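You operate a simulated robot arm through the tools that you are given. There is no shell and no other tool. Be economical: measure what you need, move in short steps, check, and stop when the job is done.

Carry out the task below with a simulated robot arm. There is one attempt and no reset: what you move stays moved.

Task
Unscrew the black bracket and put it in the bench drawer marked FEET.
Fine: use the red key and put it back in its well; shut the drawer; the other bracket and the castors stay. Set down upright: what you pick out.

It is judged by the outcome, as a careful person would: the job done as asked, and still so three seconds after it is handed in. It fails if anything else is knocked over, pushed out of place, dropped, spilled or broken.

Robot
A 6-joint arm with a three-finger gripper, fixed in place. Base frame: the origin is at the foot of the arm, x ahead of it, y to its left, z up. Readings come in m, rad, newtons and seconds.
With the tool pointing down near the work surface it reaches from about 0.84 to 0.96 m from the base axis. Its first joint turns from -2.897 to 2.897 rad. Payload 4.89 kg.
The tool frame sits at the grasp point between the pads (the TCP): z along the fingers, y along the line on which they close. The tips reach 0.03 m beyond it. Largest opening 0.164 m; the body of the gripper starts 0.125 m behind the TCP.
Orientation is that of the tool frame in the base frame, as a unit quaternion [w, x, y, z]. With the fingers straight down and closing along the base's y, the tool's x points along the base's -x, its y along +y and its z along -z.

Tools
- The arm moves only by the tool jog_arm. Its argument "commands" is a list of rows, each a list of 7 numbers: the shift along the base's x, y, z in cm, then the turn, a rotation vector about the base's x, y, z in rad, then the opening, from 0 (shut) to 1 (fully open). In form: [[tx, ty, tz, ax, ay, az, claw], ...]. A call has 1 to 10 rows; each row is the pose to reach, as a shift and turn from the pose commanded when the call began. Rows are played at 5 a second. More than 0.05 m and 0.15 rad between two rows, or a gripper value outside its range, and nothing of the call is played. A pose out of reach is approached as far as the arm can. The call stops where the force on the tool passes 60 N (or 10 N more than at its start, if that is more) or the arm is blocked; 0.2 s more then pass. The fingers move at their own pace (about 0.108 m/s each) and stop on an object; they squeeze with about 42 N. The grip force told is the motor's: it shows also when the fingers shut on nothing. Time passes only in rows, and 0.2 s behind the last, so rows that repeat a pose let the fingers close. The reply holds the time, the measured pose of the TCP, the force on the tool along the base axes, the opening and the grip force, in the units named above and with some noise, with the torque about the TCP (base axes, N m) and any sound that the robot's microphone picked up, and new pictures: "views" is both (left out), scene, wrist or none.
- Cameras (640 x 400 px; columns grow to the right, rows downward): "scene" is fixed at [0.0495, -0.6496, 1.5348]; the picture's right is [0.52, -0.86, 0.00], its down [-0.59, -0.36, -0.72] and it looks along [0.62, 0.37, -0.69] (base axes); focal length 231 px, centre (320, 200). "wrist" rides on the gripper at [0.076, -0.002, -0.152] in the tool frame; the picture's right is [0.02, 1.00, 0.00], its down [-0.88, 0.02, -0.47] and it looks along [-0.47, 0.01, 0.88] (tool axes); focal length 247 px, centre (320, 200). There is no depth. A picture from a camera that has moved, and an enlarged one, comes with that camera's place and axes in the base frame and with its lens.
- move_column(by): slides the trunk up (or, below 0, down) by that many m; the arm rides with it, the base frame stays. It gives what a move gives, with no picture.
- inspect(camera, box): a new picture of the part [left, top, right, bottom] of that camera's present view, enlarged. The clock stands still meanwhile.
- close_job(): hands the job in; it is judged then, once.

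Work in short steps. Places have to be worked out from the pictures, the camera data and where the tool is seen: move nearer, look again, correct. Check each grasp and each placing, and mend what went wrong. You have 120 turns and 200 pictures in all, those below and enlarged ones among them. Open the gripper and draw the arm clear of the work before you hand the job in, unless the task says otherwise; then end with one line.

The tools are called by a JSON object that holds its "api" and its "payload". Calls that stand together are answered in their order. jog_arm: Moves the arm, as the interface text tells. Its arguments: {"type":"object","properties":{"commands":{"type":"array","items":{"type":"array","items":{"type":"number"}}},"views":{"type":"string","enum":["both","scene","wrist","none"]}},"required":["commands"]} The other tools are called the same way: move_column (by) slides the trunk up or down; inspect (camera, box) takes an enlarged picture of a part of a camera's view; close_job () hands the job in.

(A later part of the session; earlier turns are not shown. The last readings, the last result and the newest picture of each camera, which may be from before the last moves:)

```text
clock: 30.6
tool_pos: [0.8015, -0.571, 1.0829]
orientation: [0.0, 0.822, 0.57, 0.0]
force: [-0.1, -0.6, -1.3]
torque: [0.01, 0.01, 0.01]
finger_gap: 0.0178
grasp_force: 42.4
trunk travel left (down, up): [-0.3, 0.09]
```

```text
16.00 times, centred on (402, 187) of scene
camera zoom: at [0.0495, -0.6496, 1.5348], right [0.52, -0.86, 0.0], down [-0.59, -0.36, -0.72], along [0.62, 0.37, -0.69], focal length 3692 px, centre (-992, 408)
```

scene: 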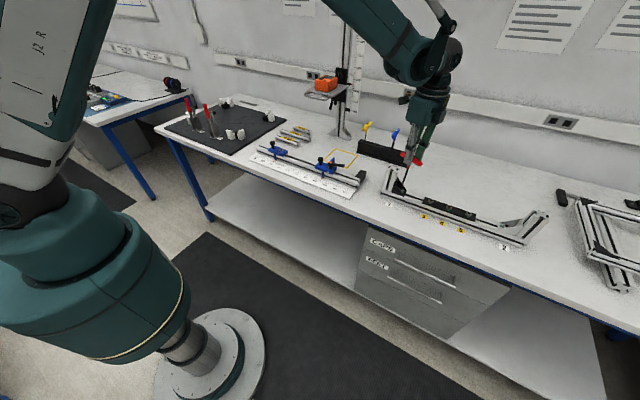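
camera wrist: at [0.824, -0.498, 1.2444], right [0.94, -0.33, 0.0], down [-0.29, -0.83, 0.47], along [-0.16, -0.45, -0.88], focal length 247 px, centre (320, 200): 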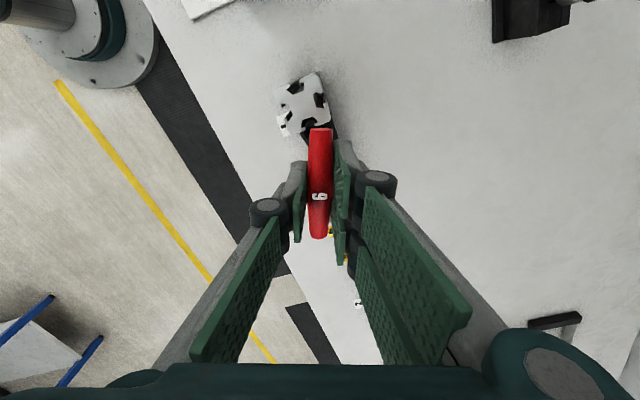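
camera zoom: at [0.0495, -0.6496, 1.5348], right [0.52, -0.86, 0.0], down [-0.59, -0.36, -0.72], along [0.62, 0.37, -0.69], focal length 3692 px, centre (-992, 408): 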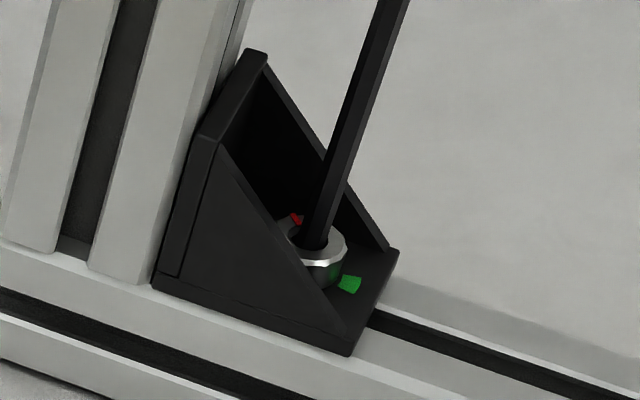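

In the socket without resistance. Down to the bottom.

{"api": "jog_arm", "payload": {"commands": [[0, 0, -0.15, 0, 0, 0, 0], [0, 0, -0.3, 0, 0, 0, 0], [0, 0, -0.45, 0, 0, 0, 0]], "views": "none"}}

```text
clock: 31.4
tool_pos: [0.8005, -0.5712, 1.0776]
orientation: [0.0, 0.822, 0.57, 0.0]
force: [0.8, 0.1, 1.6]
torque: [0.04, -0.04, 0.01]
finger_gap: 0.0179
grasp_force: 42.1
trunk travel left (down, up): [-0.3, 0.09]
```

At bottom depth. I turn counter-clockwise again and check that the mark follows.

{"api": "jog_arm", "payload": {"commands": [[0, 0, 0, 0, 0, 0.14, 0], [0, 0, 0, 0, 0, 0.28, 0], [0, 0, 0, 0, 0, 0.42, 0], [0, 0, 0, 0, 0, 0.56, 0], [0, 0, 0, 0, 0, 0.7, 0], [0, 0, 0, 0, 0, 0.84, 0], [0, 0, 0, 0, 0, 0.98, 0], [0, 0, 0.03, 0, 0, 1.12, 0], [0, 0, 0.03, 0, 0, 1.26, 0], [0, 0, 0.03, 0, 0, 1.4, 0]], "views": "none"}}

{"api": "inspect", "payload": {"camera": "scene", "box": [397, 183, 407, 191]}}

```text
clock: 33.6
tool_pos: [0.8004, -0.5718, 1.0776]
orientation: [0.0, 0.26, 0.966, 0.0]
force: [0.1, -0.9, 3.3]
torque: [-0.16, 0.02, -0.96]
finger_gap: 0.0178
grasp_force: 42.2
trunk travel left (down, up): [-0.3, 0.09]
```

```text
16.00 times, centred on (402, 187) of scene
camera zoom: at [0.0495, -0.6496, 1.5348], right [0.52, -0.86, 0.0], down [-0.59, -0.36, -0.72], along [0.62, 0.37, -0.69], focal length 3692 px, centre (-992, 408)
```

zoom: 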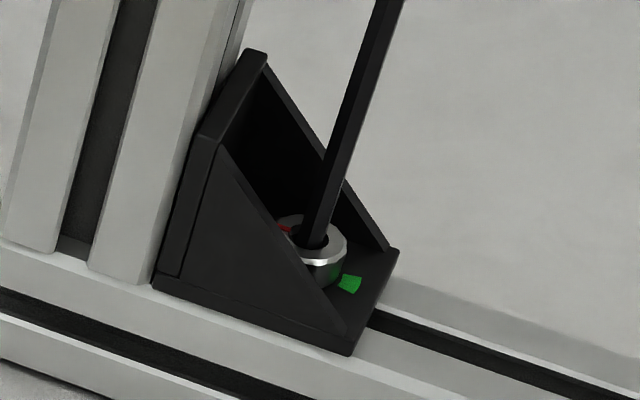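

The mark follows with some lag; about 1 N m resistance is felt. I continue turning.

{"api": "jog_arm", "payload": {"commands": [[0, 0, 0, 0, 0, 0.14, 0], [0, 0, 0, 0, 0, 0.28, 0], [0, 0, 0, 0, 0, 0.42, 0], [0, 0, 0, 0, 0, 0.56, 0], [0, 0, 0, 0, 0, 0.7, 0], [0, 0, 0, 0, 0, 0.84, 0], [0, 0, 0, 0, 0, 0.98, 0], [0, 0, 0.03, 0, 0, 1.12, 0], [0, 0, 0.03, 0, 0, 1.26, 0], [0, 0, 0.03, 0, 0, 1.4, 0]], "views": "none"}}

{"api": "inspect", "payload": {"camera": "scene", "box": [397, 183, 407, 191]}}

```text
clock: 35.8
tool_pos: [0.8009, -0.5725, 1.0771]
orientation: [0.0, -0.423, 0.906, 0.0]
force: [-0.1, 1.9, 1.6]
torque: [0.4, -0.01, -1.39]
finger_gap: 0.018
grasp_force: 42.1
trunk travel left (down, up): [-0.3, 0.09]
```

```text
16.00 times, centred on (402, 187) of scene
camera zoom: at [0.0495, -0.6496, 1.5348], right [0.52, -0.86, 0.0], down [-0.59, -0.36, -0.72], along [0.62, 0.37, -0.69], focal length 3692 px, centre (-992, 408)
```

zoom: 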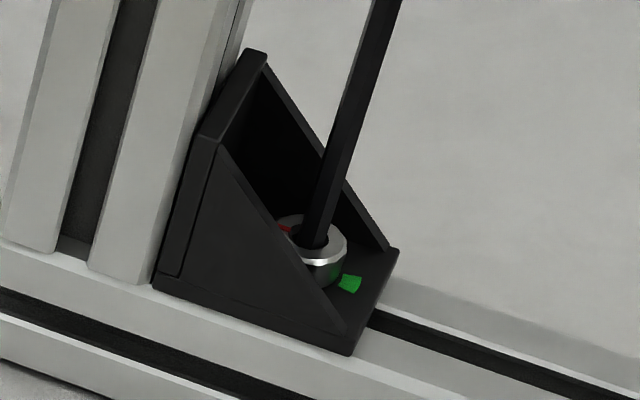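

The mark now sits exactly 180° from the start and has stopped, with torque building: seems an end of travel. I check the key in the hand.

{"api": "jog_arm", "payload": {"commands": [[0, 0, 0, 0, 0, -0.1, 0]], "views": "wrist"}}

{"api": "inspect", "payload": {"camera": "scene", "box": [385, 150, 430, 200]}}

```text
clock: 36.2
tool_pos: [0.8008, -0.5721, 1.0775]
orientation: [0.0, -0.376, 0.926, 0.0]
force: [1.1, -0.6, -1.6]
torque: [0.02, 0.01, -1.45]
finger_gap: 0.018
grasp_force: 41.9
trunk travel left (down, up): [-0.3, 0.09]
camera wrist: at [0.7477, -0.6272, 1.2298], right [-0.71, 0.7, 0.0], down [0.62, 0.63, 0.47], along [0.33, 0.34, -0.88], focal length 247 px, centre (320, 200)
```

wrist: 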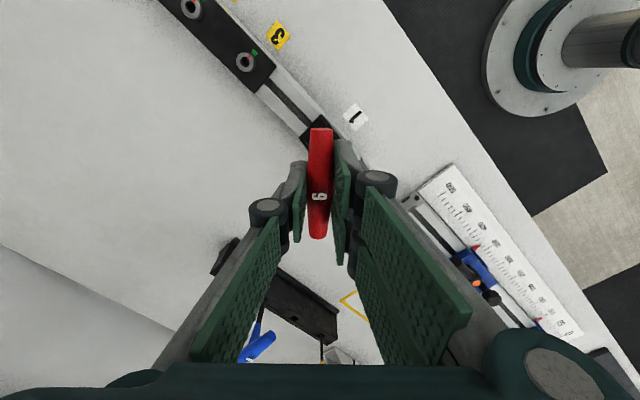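

```text
8.00 times, centred on (408, 175) of scene
camera zoom: at [0.0495, -0.6496, 1.5348], right [0.52, -0.86, 0.0], down [-0.59, -0.36, -0.72], along [0.62, 0.37, -0.69], focal length 1846 px, centre (-380, 400)
```

zoom: 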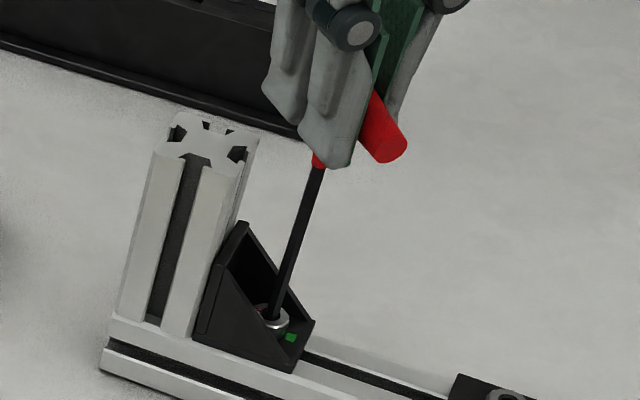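

The bolt is against its stop after half a turn; the key is only slipping under friction now. I pull the key straight out and look at the bolt.

{"api": "jog_arm", "payload": {"commands": [[0, 0, 0.5, 0, 0, 0, 0], [0, 0, 1.0, 0, 0, 0, 0], [0, 0, 2.0, 0, 0, 0, 0], [0, 0, 5.0, 0, 0, 0, 0], [0, 0, 9.0, 0, 0, 0, 0], [0, 0, 12.5, 0, 0, 0, 0]], "views": "both"}}

{"api": "inspect", "payload": {"camera": "scene", "box": [397, 183, 407, 191]}}

{"api": "inspect", "payload": {"camera": "scene", "box": [380, 110, 450, 180]}}

```text
clock: 37.6
tool_pos: [0.8, -0.568, 1.2033]
orientation: [0.0, -0.377, 0.926, 0.0]
force: [0.0, -0.1, -1.4]
torque: [0.01, 0.02, 0.02]
finger_gap: 0.0179
grasp_force: 42.5
trunk travel left (down, up): [-0.3, 0.09]
camera wrist: at [0.746, -0.6244, 1.3547], right [-0.71, 0.7, 0.0], down [0.62, 0.63, 0.47], along [0.33, 0.34, -0.88], focal length 247 px, centre (320, 200)
```

scene: 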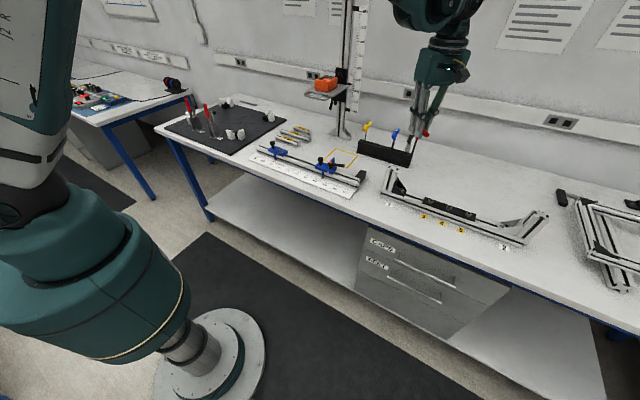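
wrist: 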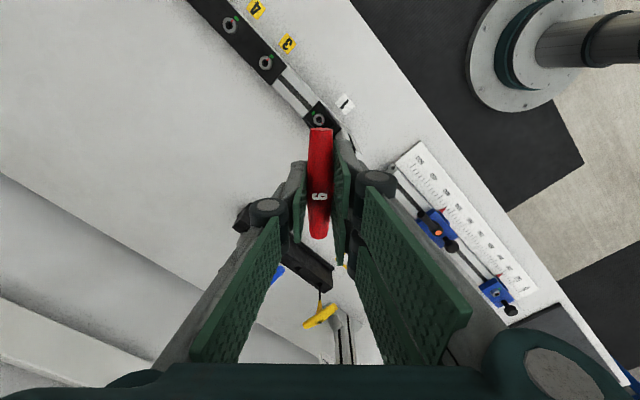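

```text
16.00 times, centred on (402, 187) of scene
camera zoom: at [0.0495, -0.6496, 1.5348], right [0.52, -0.86, 0.0], down [-0.59, -0.36, -0.72], along [0.62, 0.37, -0.69], focal length 3692 px, centre (-992, 408)
```

zoom: 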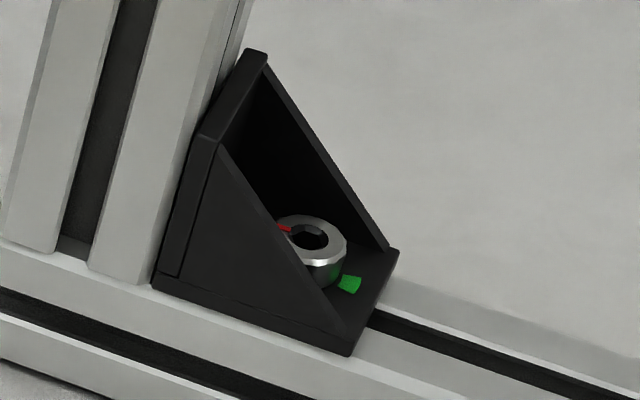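

```text
5.71 times, centred on (415, 145) of scene
camera zoom: at [0.0495, -0.6496, 1.5348], right [0.52, -0.86, 0.0], down [-0.59, -0.36, -0.72], along [0.62, 0.37, -0.69], focal length 1318 px, centre (-223, 514)
```

zoom: 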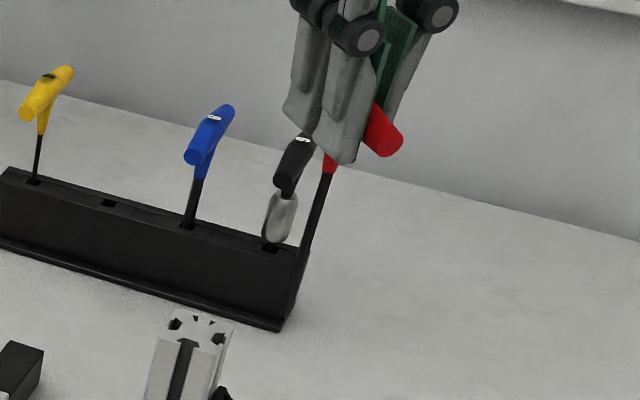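

The mark stays at 180°. I carry the key back toward its well, turning the tool back to its original heading.

{"api": "jog_arm", "payload": {"commands": [[0, 0, 1.5, 0, 0, -0.1, 0], [3, 2, 1.5, 0, 0, -0.2, 0], [6, 4.5, 1.5, 0, 0, -0.3, 0], [9, 7, 1.5, 0, 0, -0.4, 0], [12.5, 9, 1.5, 0, 0, -0.5, 0], [16, 11.5, 1.5, 0, 0, -0.6, 0], [19.5, 14, 1.5, 0, 0, -0.7, 0], [23, 16.5, 1.5, 0, 0, -0.773, 0], [25.9, 19.1, 1.5, 0, 0, -0.773, 0], [25.9, 19.1, 1.5, 0, 0, -0.773, 0]], "views": "wrist"}}

{"api": "inspect", "payload": {"camera": "scene", "box": [350, 80, 430, 165]}}

```text
clock: 39.8
tool_pos: [1.0624, -0.3775, 1.2185]
orientation: [0.0, 0.001, 1.0, 0.0]
force: [0.5, -0.1, -2.2]
torque: [-0.09, 0.21, -0.01]
finger_gap: 0.0179
grasp_force: 42.2
trunk travel left (down, up): [-0.3, 0.09]
camera wrist: at [0.9852, -0.3798, 1.3705], right [-0.02, 1.0, 0.0], down [0.88, 0.02, 0.47], along [0.47, 0.01, -0.88], focal length 247 px, centre (320, 200)
```

wrist: 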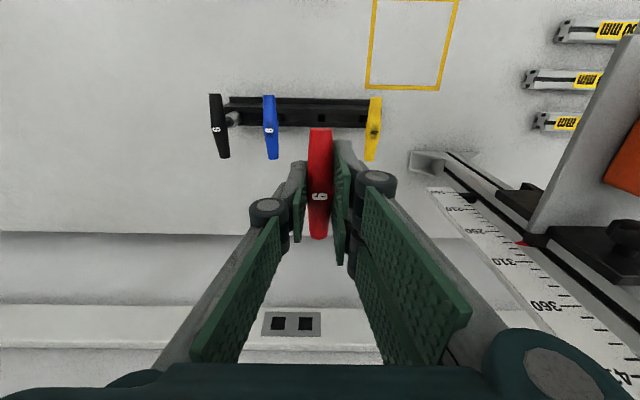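

```text
4.71 times, centred on (390, 122) of scene
camera zoom: at [0.0495, -0.6496, 1.5348], right [0.52, -0.86, 0.0], down [-0.59, -0.36, -0.72], along [0.62, 0.37, -0.69], focal length 1086 px, centre (-9, 565)
```

zoom: 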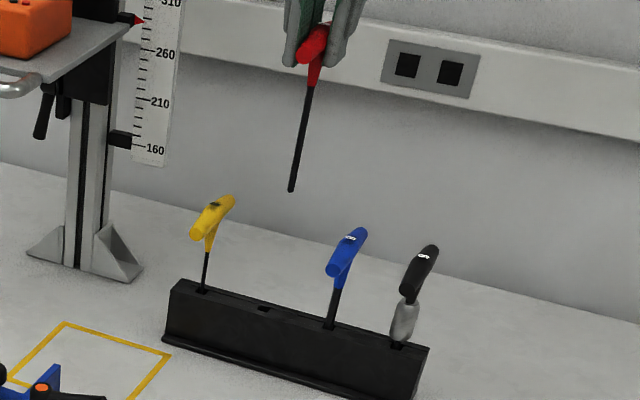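

I descend until the tip is about 2 cm above the rack and look closely.

{"api": "inspect", "payload": {"camera": "wrist", "box": [290, 90, 350, 130]}}

{"api": "jog_arm", "payload": {"commands": [[-0.1, 0, -4, 0, 0, 0, 0], [-0.2, 0, -8, 0, 0, 0, 0], [-0.2, 0, -10.5, 0, 0, 0, 0], [-0.2, 0, -10.5, 0, 0, 0, 0]], "views": "wrist"}}

{"api": "inspect", "payload": {"camera": "scene", "box": [364, 130, 396, 158]}}

```text
10.00 times, centred on (320, 110) of wrist
camera zoom: at [0.9852, -0.3798, 1.3705], right [-0.02, 1.0, 0.0], down [0.88, 0.02, 0.47], along [0.47, 0.01, -0.88], focal length 2470 px, centre (320, 1100)
```

zoom: 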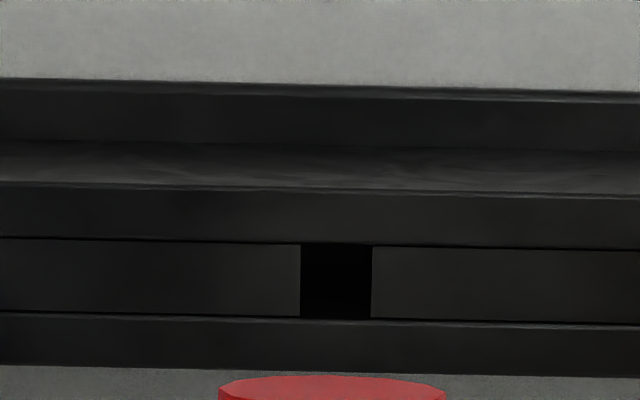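

```text
clock: 40.8
tool_pos: [1.0583, -0.3788, 1.1116]
orientation: [0.0, 0.001, 1.0, 0.0]
force: [0.6, 0.1, -0.9]
torque: [-0.02, 0.06, -0.03]
finger_gap: 0.0178
grasp_force: 42.5
trunk travel left (down, up): [-0.3, 0.09]
camera wrist: at [0.9818, -0.3821, 1.2641], right [-0.02, 1.0, 0.0], down [0.88, 0.02, 0.47], along [0.47, 0.01, -0.88], focal length 247 px, centre (320, 200)
```

wrist: 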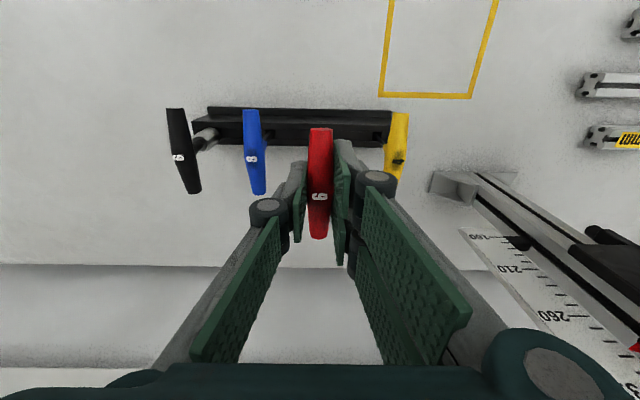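

```text
14.29 times, centred on (380, 144) of scene
camera zoom: at [0.0495, -0.6496, 1.5348], right [0.52, -0.86, 0.0], down [-0.59, -0.36, -0.72], along [0.62, 0.37, -0.69], focal length 3296 px, centre (-537, 1000)
```

zoom: 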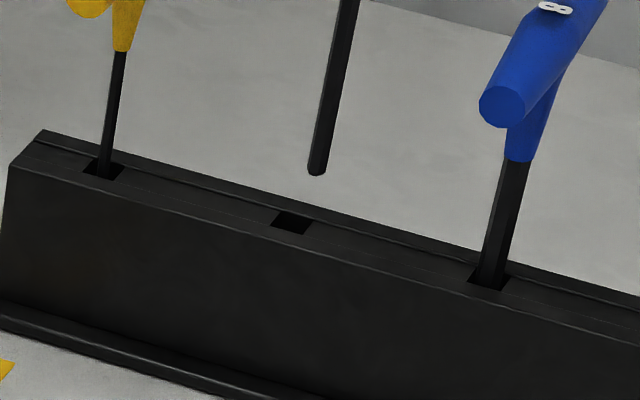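

The well's opening is ~12 mm wide, centred about 3 mm -x and 4 mm +y from the tip. I correct and lower to just above the rack.

{"api": "jog_arm", "payload": {"commands": [[-0.22, 0.35, 0, 0, 0, 0, 0], [-0.22, 0.35, -0.7, 0, 0, 0, 0], [-0.22, 0.35, -1.2, 0, 0, 0, 0], [-0.22, 0.35, -1.2, 0, 0, 0, 0]], "views": "none"}}

{"api": "inspect", "payload": {"camera": "scene", "box": [364, 130, 396, 158]}}

```text
clock: 41.8
tool_pos: [1.0554, -0.3771, 1.1003]
orientation: [0.0, 0.001, 1.0, 0.001]
force: [0.0, -0.4, -2.5]
torque: [0.01, 0.04, 0.03]
finger_gap: 0.0178
grasp_force: 42.0
trunk travel left (down, up): [-0.3, 0.09]
```

```text
14.29 times, centred on (380, 144) of scene
camera zoom: at [0.0495, -0.6496, 1.5348], right [0.52, -0.86, 0.0], down [-0.59, -0.36, -0.72], along [0.62, 0.37, -0.69], focal length 3296 px, centre (-537, 1000)
```

zoom: 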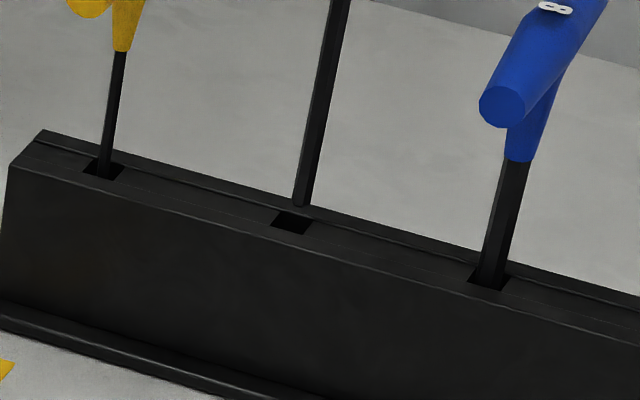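

Nearly aligned; 1.5 mm more to the left, then lower into the well.

{"api": "jog_arm", "payload": {"commands": [[-0.06, 0.15, 0, 0, 0, 0, 0], [-0.06, 0.15, -0.6, 0, 0, 0, 0], [-0.06, 0.15, -1.2, 0, 0, 0, 0], [-0.06, 0.15, -1.8, 0, 0, 0, 0]], "views": "none"}}

{"api": "inspect", "payload": {"camera": "scene", "box": [364, 130, 396, 158]}}

```text
clock: 42.8
tool_pos: [1.0559, -0.3764, 1.0818]
orientation: [0.0, 0.001, 1.0, 0.0]
force: [-0.4, -0.3, -0.9]
torque: [0.02, -0.01, 0.02]
finger_gap: 0.0177
grasp_force: 41.7
trunk travel left (down, up): [-0.3, 0.09]
```

```text
14.29 times, centred on (380, 144) of scene
camera zoom: at [0.0495, -0.6496, 1.5348], right [0.52, -0.86, 0.0], down [-0.59, -0.36, -0.72], along [0.62, 0.37, -0.69], focal length 3296 px, centre (-537, 1000)
```

zoom: 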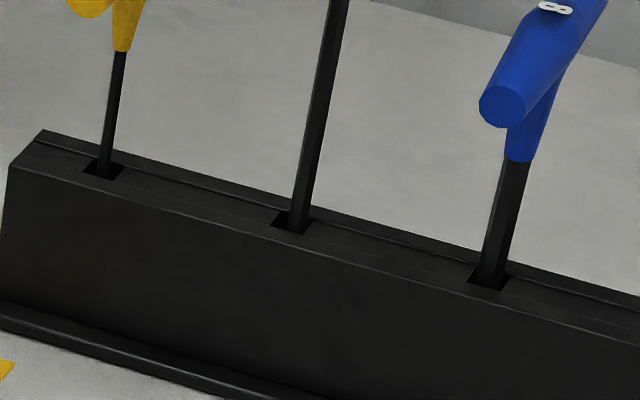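

The key has entered the well. I lower it to its original depth (TCP about 1.038).

{"api": "jog_arm", "payload": {"commands": [[0, 0, -1, 0, 0, 0, 0], [0, 0, -2, 0, 0, 0, 0], [0, 0, -3, 0, 0, 0, 0], [0, 0, -3.8, 0, 0, 0, 0], [0, 0, -4.2, 0, 0, 0, 0], [0, 0, -4.5, 0, 0, 0, 0]], "views": "wrist"}}

{"api": "inspect", "payload": {"camera": "scene", "box": [350, 110, 430, 165]}}

```text
clock: 44.2
tool_pos: [1.0544, -0.3756, 1.0369]
orientation: [0.0, 0.001, 1.0, 0.001]
force: [6.0, 0.1, -1.2]
torque: [0.06, -0.68, -0.01]
finger_gap: 0.0176
grasp_force: 41.9
trunk travel left (down, up): [-0.3, 0.09]
camera wrist: at [0.9784, -0.3783, 1.1895], right [-0.02, 1.0, 0.0], down [0.88, 0.02, 0.47], along [0.47, 0.01, -0.88], focal length 247 px, centre (320, 200)
```

wrist: 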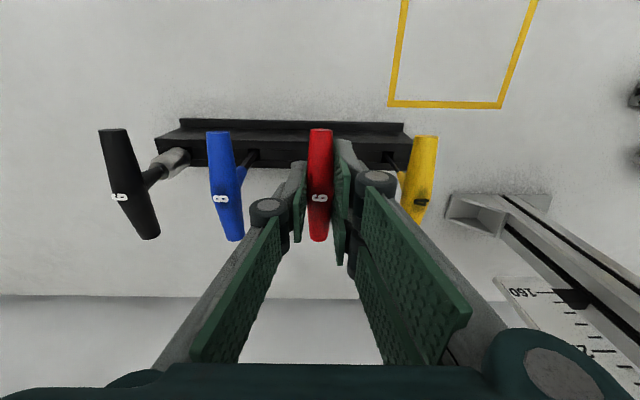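

```text
7.27 times, centred on (390, 138) of scene
camera zoom: at [0.0495, -0.6496, 1.5348], right [0.52, -0.86, 0.0], down [-0.59, -0.36, -0.72], along [0.62, 0.37, -0.69], focal length 1678 px, centre (-189, 654)
```

zoom: 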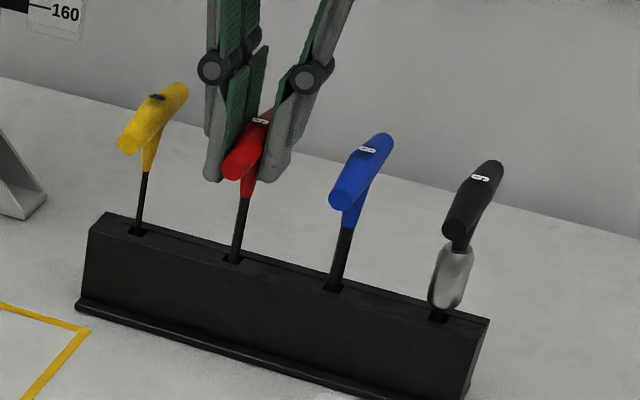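

Seated to the original depth; a 6 N side force says I should shift +3 mm in x. I relieve it, lower 1.5 mm more, and open the fingers to 0.4.

{"api": "jog_arm", "payload": {"commands": [[0.3, 0, 0, 0, 0, 0, 0], [0.3, 0, -0.15, 0, 0, 0, 0], [0.3, 0, -0.15, 0, 0, 0, 0.15], [0.3, 0, -0.15, 0, 0, 0, 0.4], [0.3, 0, -0.15, 0, 0, 0, 0.4], [0.3, 0, -0.15, 0, 0, 0, 0.4]], "views": "wrist"}}

{"api": "inspect", "payload": {"camera": "scene", "box": [350, 110, 430, 165]}}

```text
clock: 45.6
tool_pos: [1.0568, -0.3766, 1.0369]
orientation: [0.0, 0.001, 1.0, 0.0]
force: [0.0, 0.1, 0.3]
torque: [-0.03, -0.01, 0.03]
finger_gap: 0.0658
grasp_force: 0.0
trunk travel left (down, up): [-0.3, 0.09]
camera wrist: at [0.9814, -0.3787, 1.1887], right [-0.02, 1.0, 0.0], down [0.88, 0.02, 0.47], along [0.47, 0.01, -0.88], focal length 247 px, centre (320, 200)
```

wrist: 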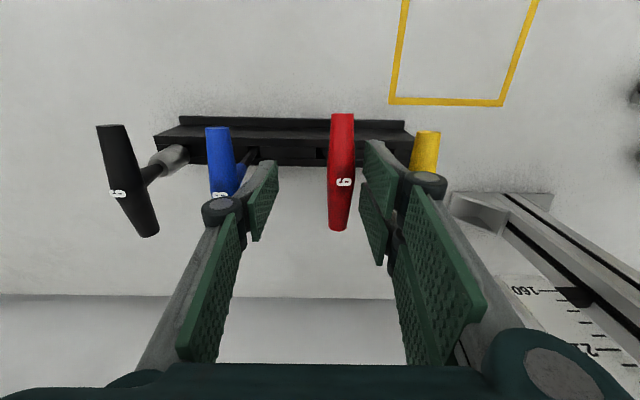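

```text
7.27 times, centred on (390, 138) of scene
camera zoom: at [0.0495, -0.6496, 1.5348], right [0.52, -0.86, 0.0], down [-0.59, -0.36, -0.72], along [0.62, 0.37, -0.69], focal length 1678 px, centre (-189, 654)
```

zoom: 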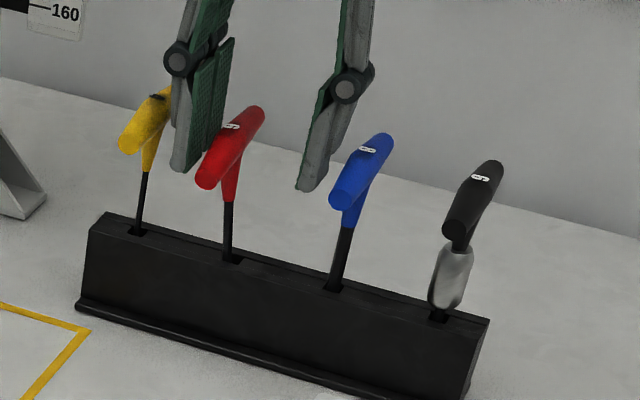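

The key is in its well, leaning slightly in the loose hole as expected. I raise clear and retreat to plan for the drawer.

{"api": "jog_arm", "payload": {"commands": [[0, 0.2, 3, 0, 0, 0, 0.4], [0, 0.2, 7, 0, 0, 0, 0.4], [0, 0, 11, 0, 0, 0, 0.4], [-2, 0, 15, 0, 0, 0, 0.4], [-6, -1, 17, 0, 0, 0, 0.4], [-10, -3, 17, 0, 0, 0, 0.4], [-14, -6, 17, 0, 0, 0, 0.4], [-18, -9, 17, 0, 0, 0, 0.4], [-22, -12, 17, 0, 0, 0, 0.4], [-26, -14, 17, 0, 0, 0, 0.4]], "views": "both"}}

{"api": "inspect", "payload": {"camera": "scene", "box": [350, 110, 430, 165]}}

{"api": "inspect", "payload": {"camera": "wrist", "box": [200, 60, 380, 180]}}

```text
clock: 47.8
tool_pos: [0.7991, -0.5167, 1.2063]
orientation: [-0.001, 0.0, 1.0, -0.001]
force: [-0.5, 0.1, -1.2]
torque: [-0.02, 0.1, 0.01]
finger_gap: 0.0655
grasp_force: 0.0
trunk travel left (down, up): [-0.3, 0.09]
camera wrist: at [0.7225, -0.5199, 1.3581], right [-0.02, 1.0, 0.0], down [0.88, 0.02, 0.47], along [0.47, 0.01, -0.88], focal length 247 px, centre (320, 200)
```

scene: 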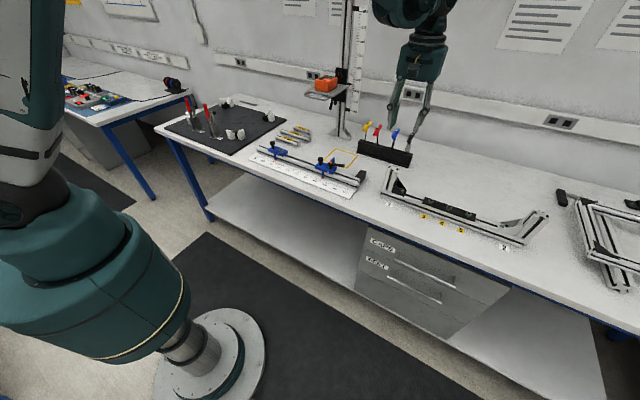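
wrist: 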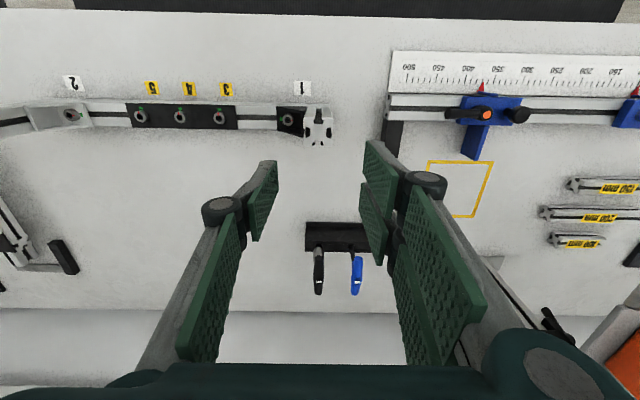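

```text
7.27 times, centred on (390, 138) of scene
camera zoom: at [0.0495, -0.6496, 1.5348], right [0.52, -0.86, 0.0], down [-0.59, -0.36, -0.72], along [0.62, 0.37, -0.69], focal length 1678 px, centre (-189, 654)
```

zoom: 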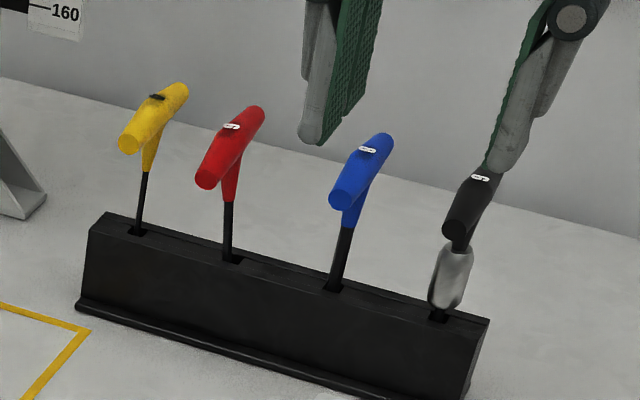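

```text
3.33 times, centred on (290, 120) of wrist
camera zoom: at [0.7225, -0.5199, 1.3581], right [-0.02, 1.0, 0.0], down [0.88, 0.02, 0.47], along [0.47, 0.01, -0.88], focal length 823 px, centre (420, 467)
```

zoom: 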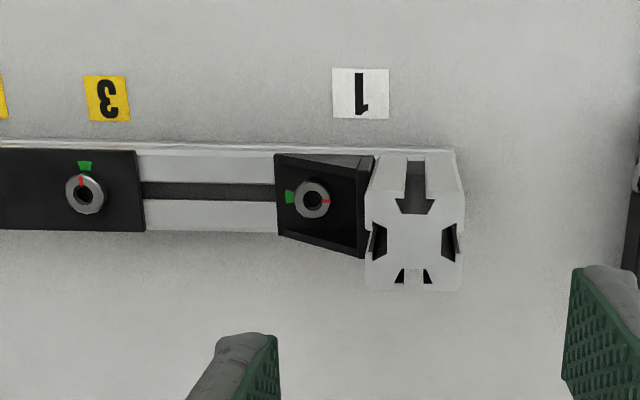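

The bolt's mark is exactly 180° turned, everything else in place. Now the drawer: I retreat in front of the bench.

{"api": "jog_arm", "payload": {"commands": [[-4.2, -2.3, 0, 0, 0, 0, 0.4], [-8.4, -4.6, 0, 0, 0, 0, 0.4], [-12.6, -6.9, 0, 0, 0, 0, 0.4], [-16.8, -9.2, 0, 0, 0, 0, 0.4], [-21, -11.5, 0, 0, 0, 0, 0.4], [-25.2, -13.8, 0, 0, 0, 0, 0.4], [-29.4, -16.1, 0, 0, 0, 0, 0.4], [-33.6, -18.4, 0, 0, 0, 0, 0.4], [-37.8, -20.7, 0, 0, 0, 0, 0.4], [-42, -23, 0, 0, 0, 0, 0.4]], "views": "both"}}

```text
clock: 50.0
tool_pos: [0.3778, -0.7451, 1.2069]
orientation: [0.0, 0.0, 1.0, 0.0]
force: [1.1, 0.9, -0.6]
torque: [-0.08, 0.12, 0.0]
finger_gap: 0.0657
grasp_force: 0.0
trunk travel left (down, up): [-0.3, 0.09]
camera wrist: at [0.3011, -0.7477, 1.3584], right [-0.02, 1.0, 0.0], down [0.88, 0.02, 0.47], along [0.47, 0.01, -0.88], focal length 247 px, centre (320, 200)
```

scene: 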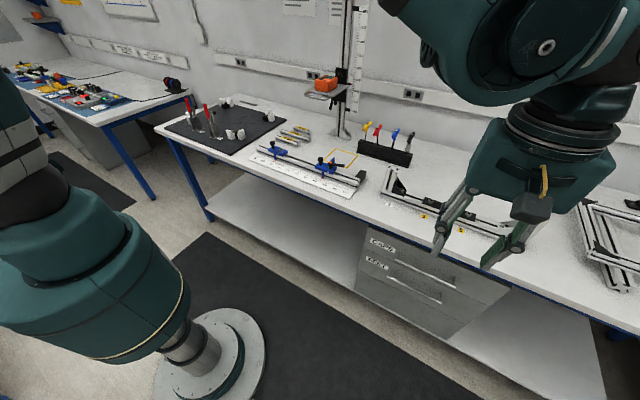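
wrist: 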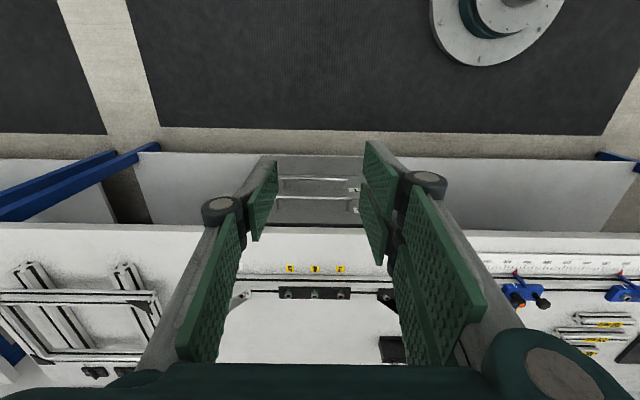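

Both handles are visible. I zoom for triangulation.

{"api": "inspect", "payload": {"camera": "wrist", "box": [240, 140, 400, 240]}}

{"api": "inspect", "payload": {"camera": "scene", "box": [340, 225, 490, 325]}}

```text
4.00 times, centred on (320, 190) of wrist
camera zoom: at [0.3011, -0.7477, 1.3584], right [-0.02, 1.0, 0.0], down [0.88, 0.02, 0.47], along [0.47, 0.01, -0.88], focal length 988 px, centre (320, 240)
```

zoom: 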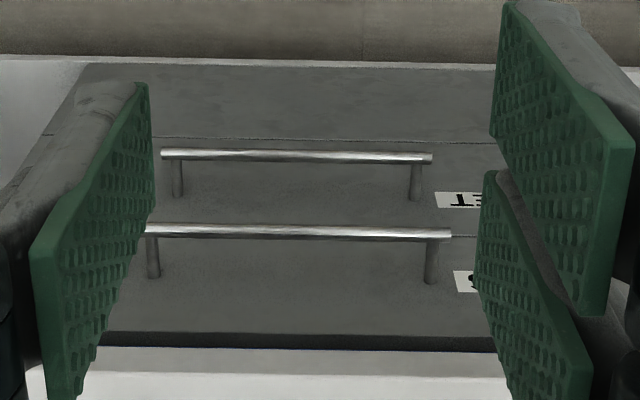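

```text
4.00 times, centred on (415, 275) of scene
camera zoom: at [0.0495, -0.6496, 1.5348], right [0.52, -0.86, 0.0], down [-0.59, -0.36, -0.72], along [0.62, 0.37, -0.69], focal length 923 px, centre (-60, -100)
```

zoom: 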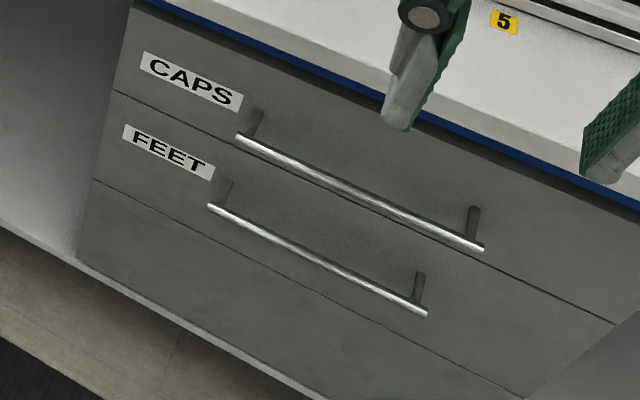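

FEET's handle bar runs at about x 0.622, z 0.612, y −0.65…−0.87; CAPS' is 15 cm above it. I turn the tool to point forward with the fingers closing vertically (one 120° rotation, first part now).

{"api": "jog_arm", "payload": {"commands": [[0, 0, 0, 0.0806, -0.0806, -0.0806, 0.4], [0, 0, 0, 0.1612, -0.1612, -0.1612, 0.4], [0, 0, 0, 0.2418, -0.2418, -0.2418, 0.4], [0, 0, 0, 0.3224, -0.3224, -0.3224, 0.4], [0, 0, 0, 0.403, -0.403, -0.403, 0.4], [0, 0, 0, 0.4836, -0.4836, -0.4836, 0.4], [0, 0, 0, 0.5642, -0.5642, -0.5642, 0.4], [0, 0, 0, 0.6448, -0.6448, -0.6448, 0.4], [0, 0, 0, 0.7254, -0.7254, -0.7254, 0.4], [0, 0, 0, 0.806, -0.806, -0.806, 0.4]], "views": "scene"}}

```text
clock: 52.2
tool_pos: [0.3779, -0.7455, 1.206]
orientation: [0.371, 0.372, 0.765, 0.373]
force: [0.8, 0.1, -0.2]
torque: [0.01, 0.04, -0.01]
finger_gap: 0.0656
grasp_force: 0.1
trunk travel left (down, up): [-0.3, 0.09]
```

scene: 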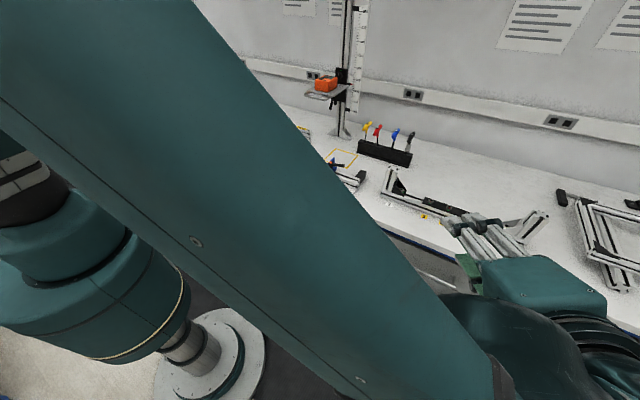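

Works. I finish the rotation.

{"api": "jog_arm", "payload": {"commands": [[0, 0, 0, 0.0806, -0.0806, -0.0806, 0.4], [0, 0, 0, 0.1612, -0.1612, -0.1612, 0.4], [0, 0, 0, 0.2418, -0.2418, -0.2418, 0.4], [0, 0, 0, 0.3224, -0.3224, -0.3224, 0.4], [0, 0, 0, 0.403, -0.403, -0.403, 0.4]], "views": "both"}}

```text
clock: 53.4
tool_pos: [0.3787, -0.7471, 1.2073]
orientation: [0.5, 0.501, 0.498, 0.501]
force: [0.0, -0.3, 0.0]
torque: [0.0, -0.01, -0.01]
finger_gap: 0.0656
grasp_force: 0.0
trunk travel left (down, up): [-0.3, 0.09]
camera wrist: at [0.2256, -0.6707, 1.2048], right [0.0, 0.02, 1.0], down [-0.47, -0.88, 0.02], along [0.88, -0.47, 0.01], focal length 247 px, centre (320, 200)
```

scene: 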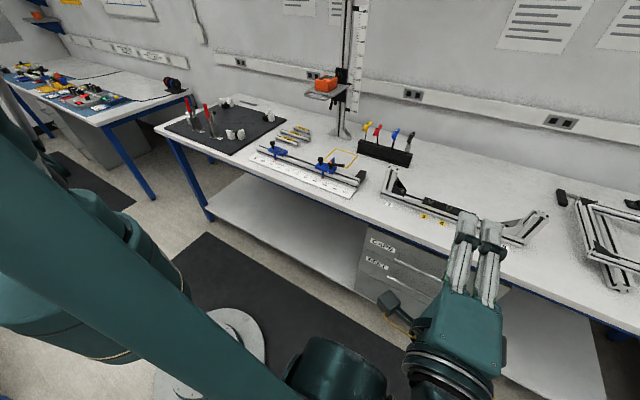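
wrist: 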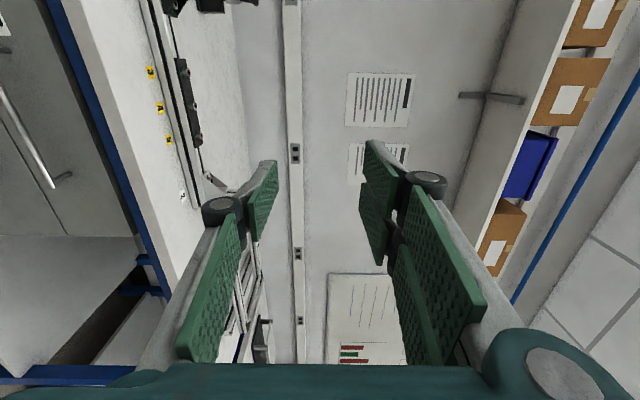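

Pose as wanted. I lower the trunk 0.3 m.

{"api": "move_column", "payload": {"by": -0.3}}

```text
clock: 56.4
tool_pos: [0.378, -0.7452, 0.9073]
orientation: [0.499, 0.5, 0.5, 0.501]
force: [0.4, -0.2, 0.2]
torque: [0.03, 0.0, 0.01]
finger_gap: 0.0658
grasp_force: 0.2
trunk travel left (down, up): [0.0, 0.39]
```

Now I lower the TCP to the handle's height, well in front of it.

{"api": "jog_arm", "payload": {"commands": [[0, -0.2, -4.2, 0, 0, 0, 0.4], [0, -0.5, -8.4, 0, 0, 0, 0.4], [0, -0.8, -12.6, 0, 0, 0, 0.4], [0, -1, -16.8, 0, 0, 0, 0.4], [0, -1.3, -21, 0, 0, 0, 0.4], [0, -1.3, -25.2, 0, 0, 0, 0.4], [0, -1.3, -29.4, 0, 0, 0, 0.4], [0, -1.3, -29.4, 0, 0, 0, 0.4]], "views": "both"}}

```text
clock: 58.2
tool_pos: [0.3779, -0.7801, 0.6223]
orientation: [0.498, 0.499, 0.501, 0.501]
force: [-0.4, 0.3, 0.6]
torque: [0.01, 0.04, -0.07]
finger_gap: 0.0656
grasp_force: 0.0
out of reach, approached as far as the arm can: row 6, 7, 8
trunk travel left (down, up): [0.0, 0.39]
camera wrist: at [0.2256, -0.7053, 0.6198], right [0.0, 0.02, 1.0], down [-0.47, -0.88, 0.02], along [0.88, -0.47, 0.01], focal length 247 px, centre (320, 200)
```

scene: 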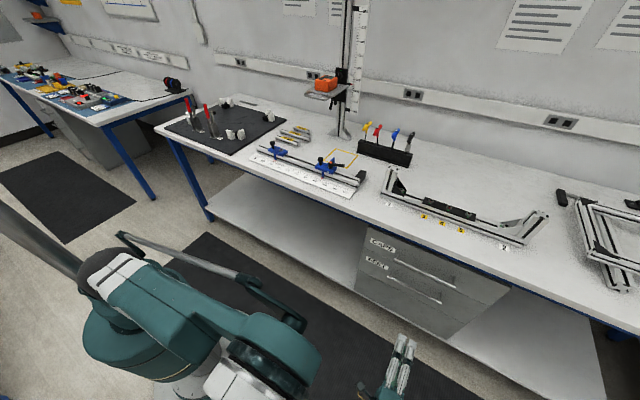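
wrist: 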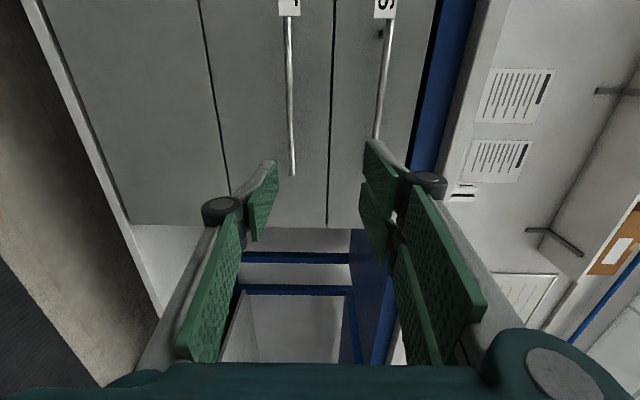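

The low inner pose is at the arm's limit, and this view corrects the handle to about x 0.646, z 0.573 (CAPS z 0.72). I'll go in pitched 30° downward; first move to a pre-grasp 8 cm before the bar.

{"api": "jog_arm", "payload": {"commands": [[3.5, 0.3, 0.5, 0, 0.1, 0, 0.3], [7, 0.6, 0.5, 0, 0.2, 0, 0.2], [10.5, 0.9, 0.5, 0, 0.3, 0, 0.2], [14, 1.2, 0.3, 0, 0.4, 0, 0.2], [17, 1.5, 0, 0, 0.52, 0, 0.2], [17, 1.5, 0, 0, 0.52, 0, 0.2]], "views": "both"}}

```text
clock: 59.6
tool_pos: [0.551, -0.7637, 0.6231]
orientation: [0.355, 0.612, 0.611, 0.355]
force: [-0.3, -0.8, -0.3]
torque: [0.04, -0.01, 0.05]
finger_gap: 0.0326
grasp_force: 0.1
trunk travel left (down, up): [0.0, 0.39]
camera wrist: at [0.4175, -0.6888, 0.6974], right [0.5, 0.02, 0.87], down [-0.4, -0.88, 0.25], along [0.77, -0.47, -0.43], focal length 247 px, centre (320, 200)
```

scene: 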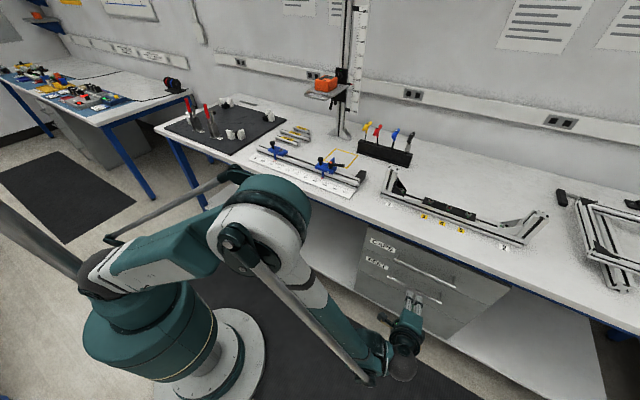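
wrist: 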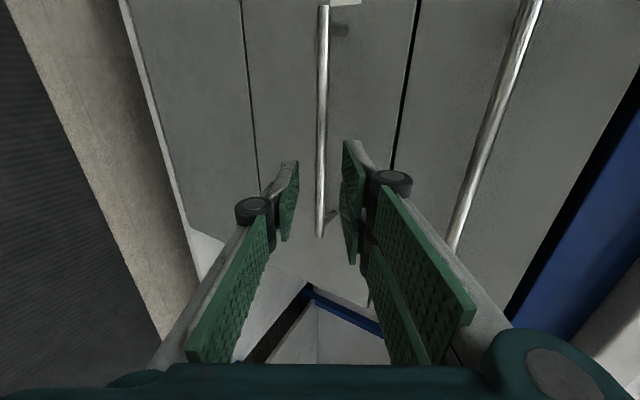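

The bar is centred between the fingers and the estimate checks out (x 0.643, z 0.573). I advance along the tool axis.

{"api": "jog_arm", "payload": {"commands": [[2, 0, -1.1, 0, 0, 0, 0.2], [4, 0, -2.2, 0, 0, 0, 0.2], [6, 0, -3.2, 0, 0, 0, 0.2], [6.8, 0, -3.6, 0, 0, 0, 0.2]], "views": "wrist"}}

{"api": "inspect", "payload": {"camera": "scene", "box": [370, 240, 470, 340]}}

```text
clock: 60.6
tool_pos: [0.6172, -0.7645, 0.5854]
orientation: [0.355, 0.611, 0.612, 0.355]
force: [0.1, 0.0, 0.3]
torque: [-0.02, 0.04, -0.03]
finger_gap: 0.0328
grasp_force: 0.1
trunk travel left (down, up): [0.0, 0.39]
camera wrist: at [0.4844, -0.689, 0.6597], right [0.5, 0.02, 0.87], down [-0.4, -0.88, 0.25], along [0.77, -0.47, -0.43], focal length 247 px, centre (320, 200)
```

wrist: 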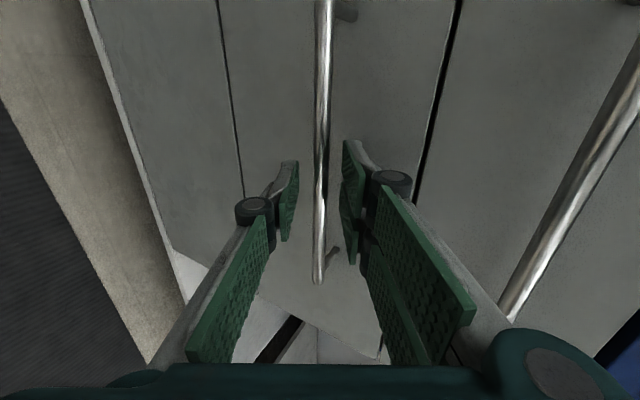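

```text
4.00 times, centred on (420, 290) of scene
camera zoom: at [0.0495, -0.6496, 1.5348], right [0.52, -0.86, 0.0], down [-0.59, -0.36, -0.72], along [0.62, 0.37, -0.69], focal length 923 px, centre (-80, -160)
```

zoom: 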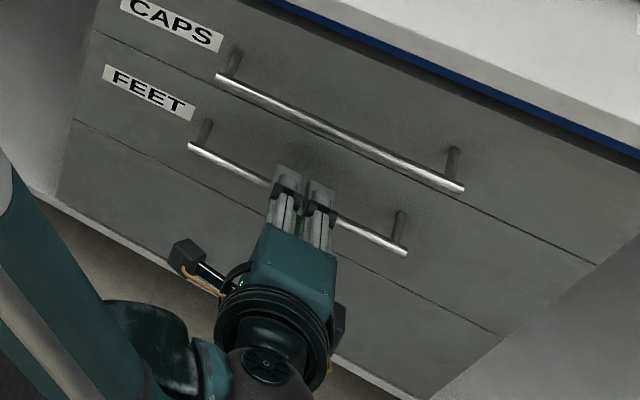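

The bar lies 2.8 cm beyond the TCP; I go 1.2 cm further and close.

{"api": "jog_arm", "payload": {"commands": [[0.5, 0, -0.3, 0, 0, 0, 0.2], [1.1, 0, -0.5, 0, 0, 0, 0.2], [1.1, 0, -0.5, 0, 0, 0, 0], [1.1, 0, -0.5, 0, 0, 0, 0], [1.1, 0, -0.5, 0, 0, 0, 0]], "views": "wrist"}}

```text
clock: 61.8
tool_pos: [0.6281, -0.765, 0.5809]
orientation: [0.354, 0.612, 0.612, 0.355]
force: [-3.2, 4.9, -6.3]
torque: [-0.1, 0.12, 0.15]
finger_gap: 0.0108
grasp_force: 45.6
trunk travel left (down, up): [0.0, 0.39]
camera wrist: at [0.4957, -0.6892, 0.6541], right [0.5, 0.02, 0.87], down [-0.4, -0.88, 0.25], along [0.77, -0.47, -0.43], focal length 247 px, centre (320, 200)
```

wrist: 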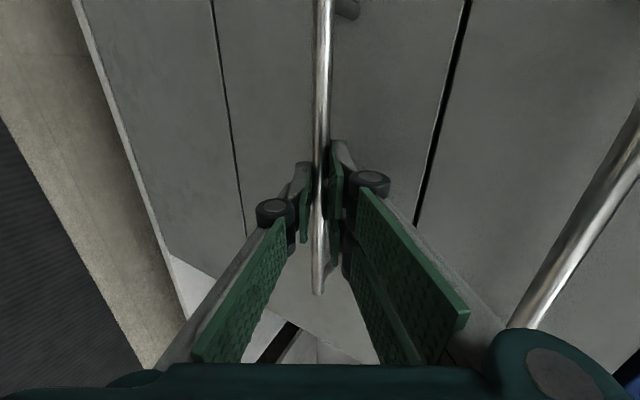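

The bar is gripped (gap 0.011). I pull straight back along -x in small steps.

{"api": "jog_arm", "payload": {"commands": [[-1, 0, 0, 0, 0, 0, 0], [-2.5, 0, 0, 0, 0, 0, 0], [-4.5, 0, 0, 0, 0, 0, 0], [-6.5, 0, 0, 0, 0, 0, 0], [-8.5, 0, 0, 0, 0, 0, 0], [-10.5, 0, 0, 0, 0, 0, 0]], "views": "scene"}}

```text
clock: 63.2
tool_pos: [0.5262, -0.7646, 0.5804]
orientation: [0.353, 0.612, 0.612, 0.355]
force: [1.7, 31.4, -15.9]
torque: [-0.08, 0.21, -0.18]
finger_gap: 0.0109
grasp_force: 44.5
trunk travel left (down, up): [0.0, 0.39]
```

scene: 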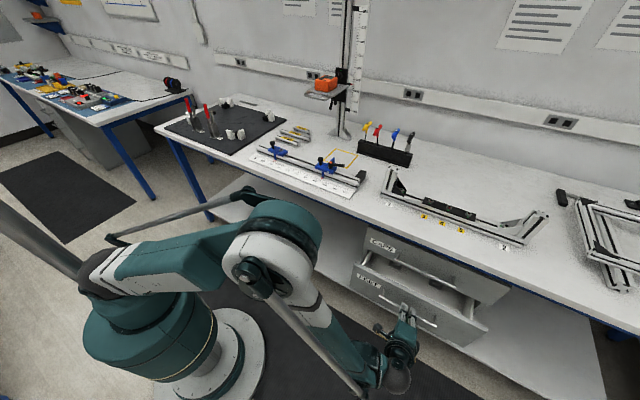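

The drawer slides open. I relieve the side force slightly and pull on.

{"api": "jog_arm", "payload": {"commands": [[0, 0.25, -0.1, 0, 0, 0, 0], [-2, 0.3, -0.1, 0, 0, 0, 0], [-4, 0.3, -0.1, 0, 0, 0, 0], [-6, 0.3, -0.1, 0, 0, 0, 0], [-8, 0.3, -0.1, 0, 0, 0, 0], [-10, 0.3, -0.1, 0, 0, 0, 0], [-12, 0.3, -0.1, 0, 0, 0, 0]], "views": "scene"}}

{"api": "inspect", "payload": {"camera": "scene", "box": [330, 220, 510, 370]}}

```text
clock: 64.8
tool_pos: [0.4037, -0.7656, 0.5805]
orientation: [0.355, 0.611, 0.612, 0.355]
force: [3.8, 11.4, -11.5]
torque: [-0.59, 0.18, -0.89]
finger_gap: 0.0111
grasp_force: 45.2
trunk travel left (down, up): [0.0, 0.39]
```

scene: 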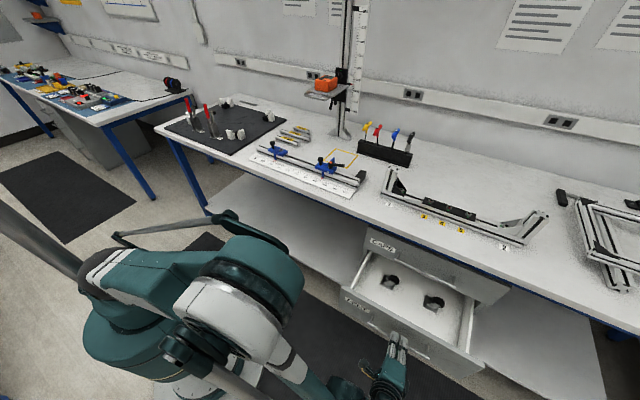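

```text
2.67 times, centred on (420, 295) of scene
camera zoom: at [0.0495, -0.6496, 1.5348], right [0.52, -0.86, 0.0], down [-0.59, -0.36, -0.72], along [0.62, 0.37, -0.69], focal length 615 px, centre (53, -53)
```

zoom: 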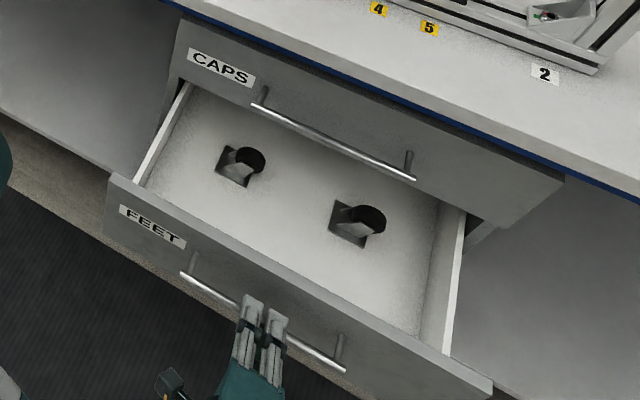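

The drawer is open 22 cm; it holds two castors at about x 0.64, y −0.67 and −0.86, with free floor in front of and between them. I release the handle and back off.

{"api": "jog_arm", "payload": {"commands": [[0, 0, 0, 0, 0, 0, 0.1], [0, 0, 0, 0, 0, 0, 0.2], [0, 0, 0, 0, 0, 0, 0.2], [-1.5, 0, 0.9, 0, 0, 0, 0.2], [-3, 0, 1.8, 0, 0, 0, 0.2], [-4.5, 0, 2.7, 0, 0, 0, 0.2]], "views": "wrist"}}

```text
clock: 66.2
tool_pos: [0.3575, -0.7639, 0.6066]
orientation: [0.355, 0.612, 0.611, 0.355]
force: [0.3, -0.1, -0.1]
torque: [0.08, -0.05, 0.04]
finger_gap: 0.0325
grasp_force: 0.1
trunk travel left (down, up): [0.0, 0.39]
camera wrist: at [0.2257, -0.6889, 0.68], right [0.5, 0.02, 0.87], down [-0.4, -0.88, 0.25], along [0.77, -0.47, -0.43], focal length 247 px, centre (320, 200)
```

wrist: 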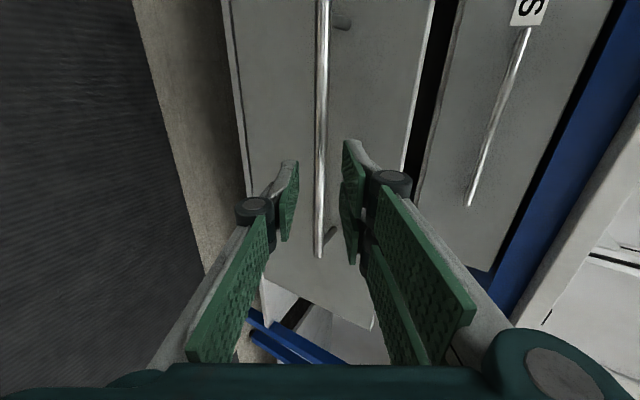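

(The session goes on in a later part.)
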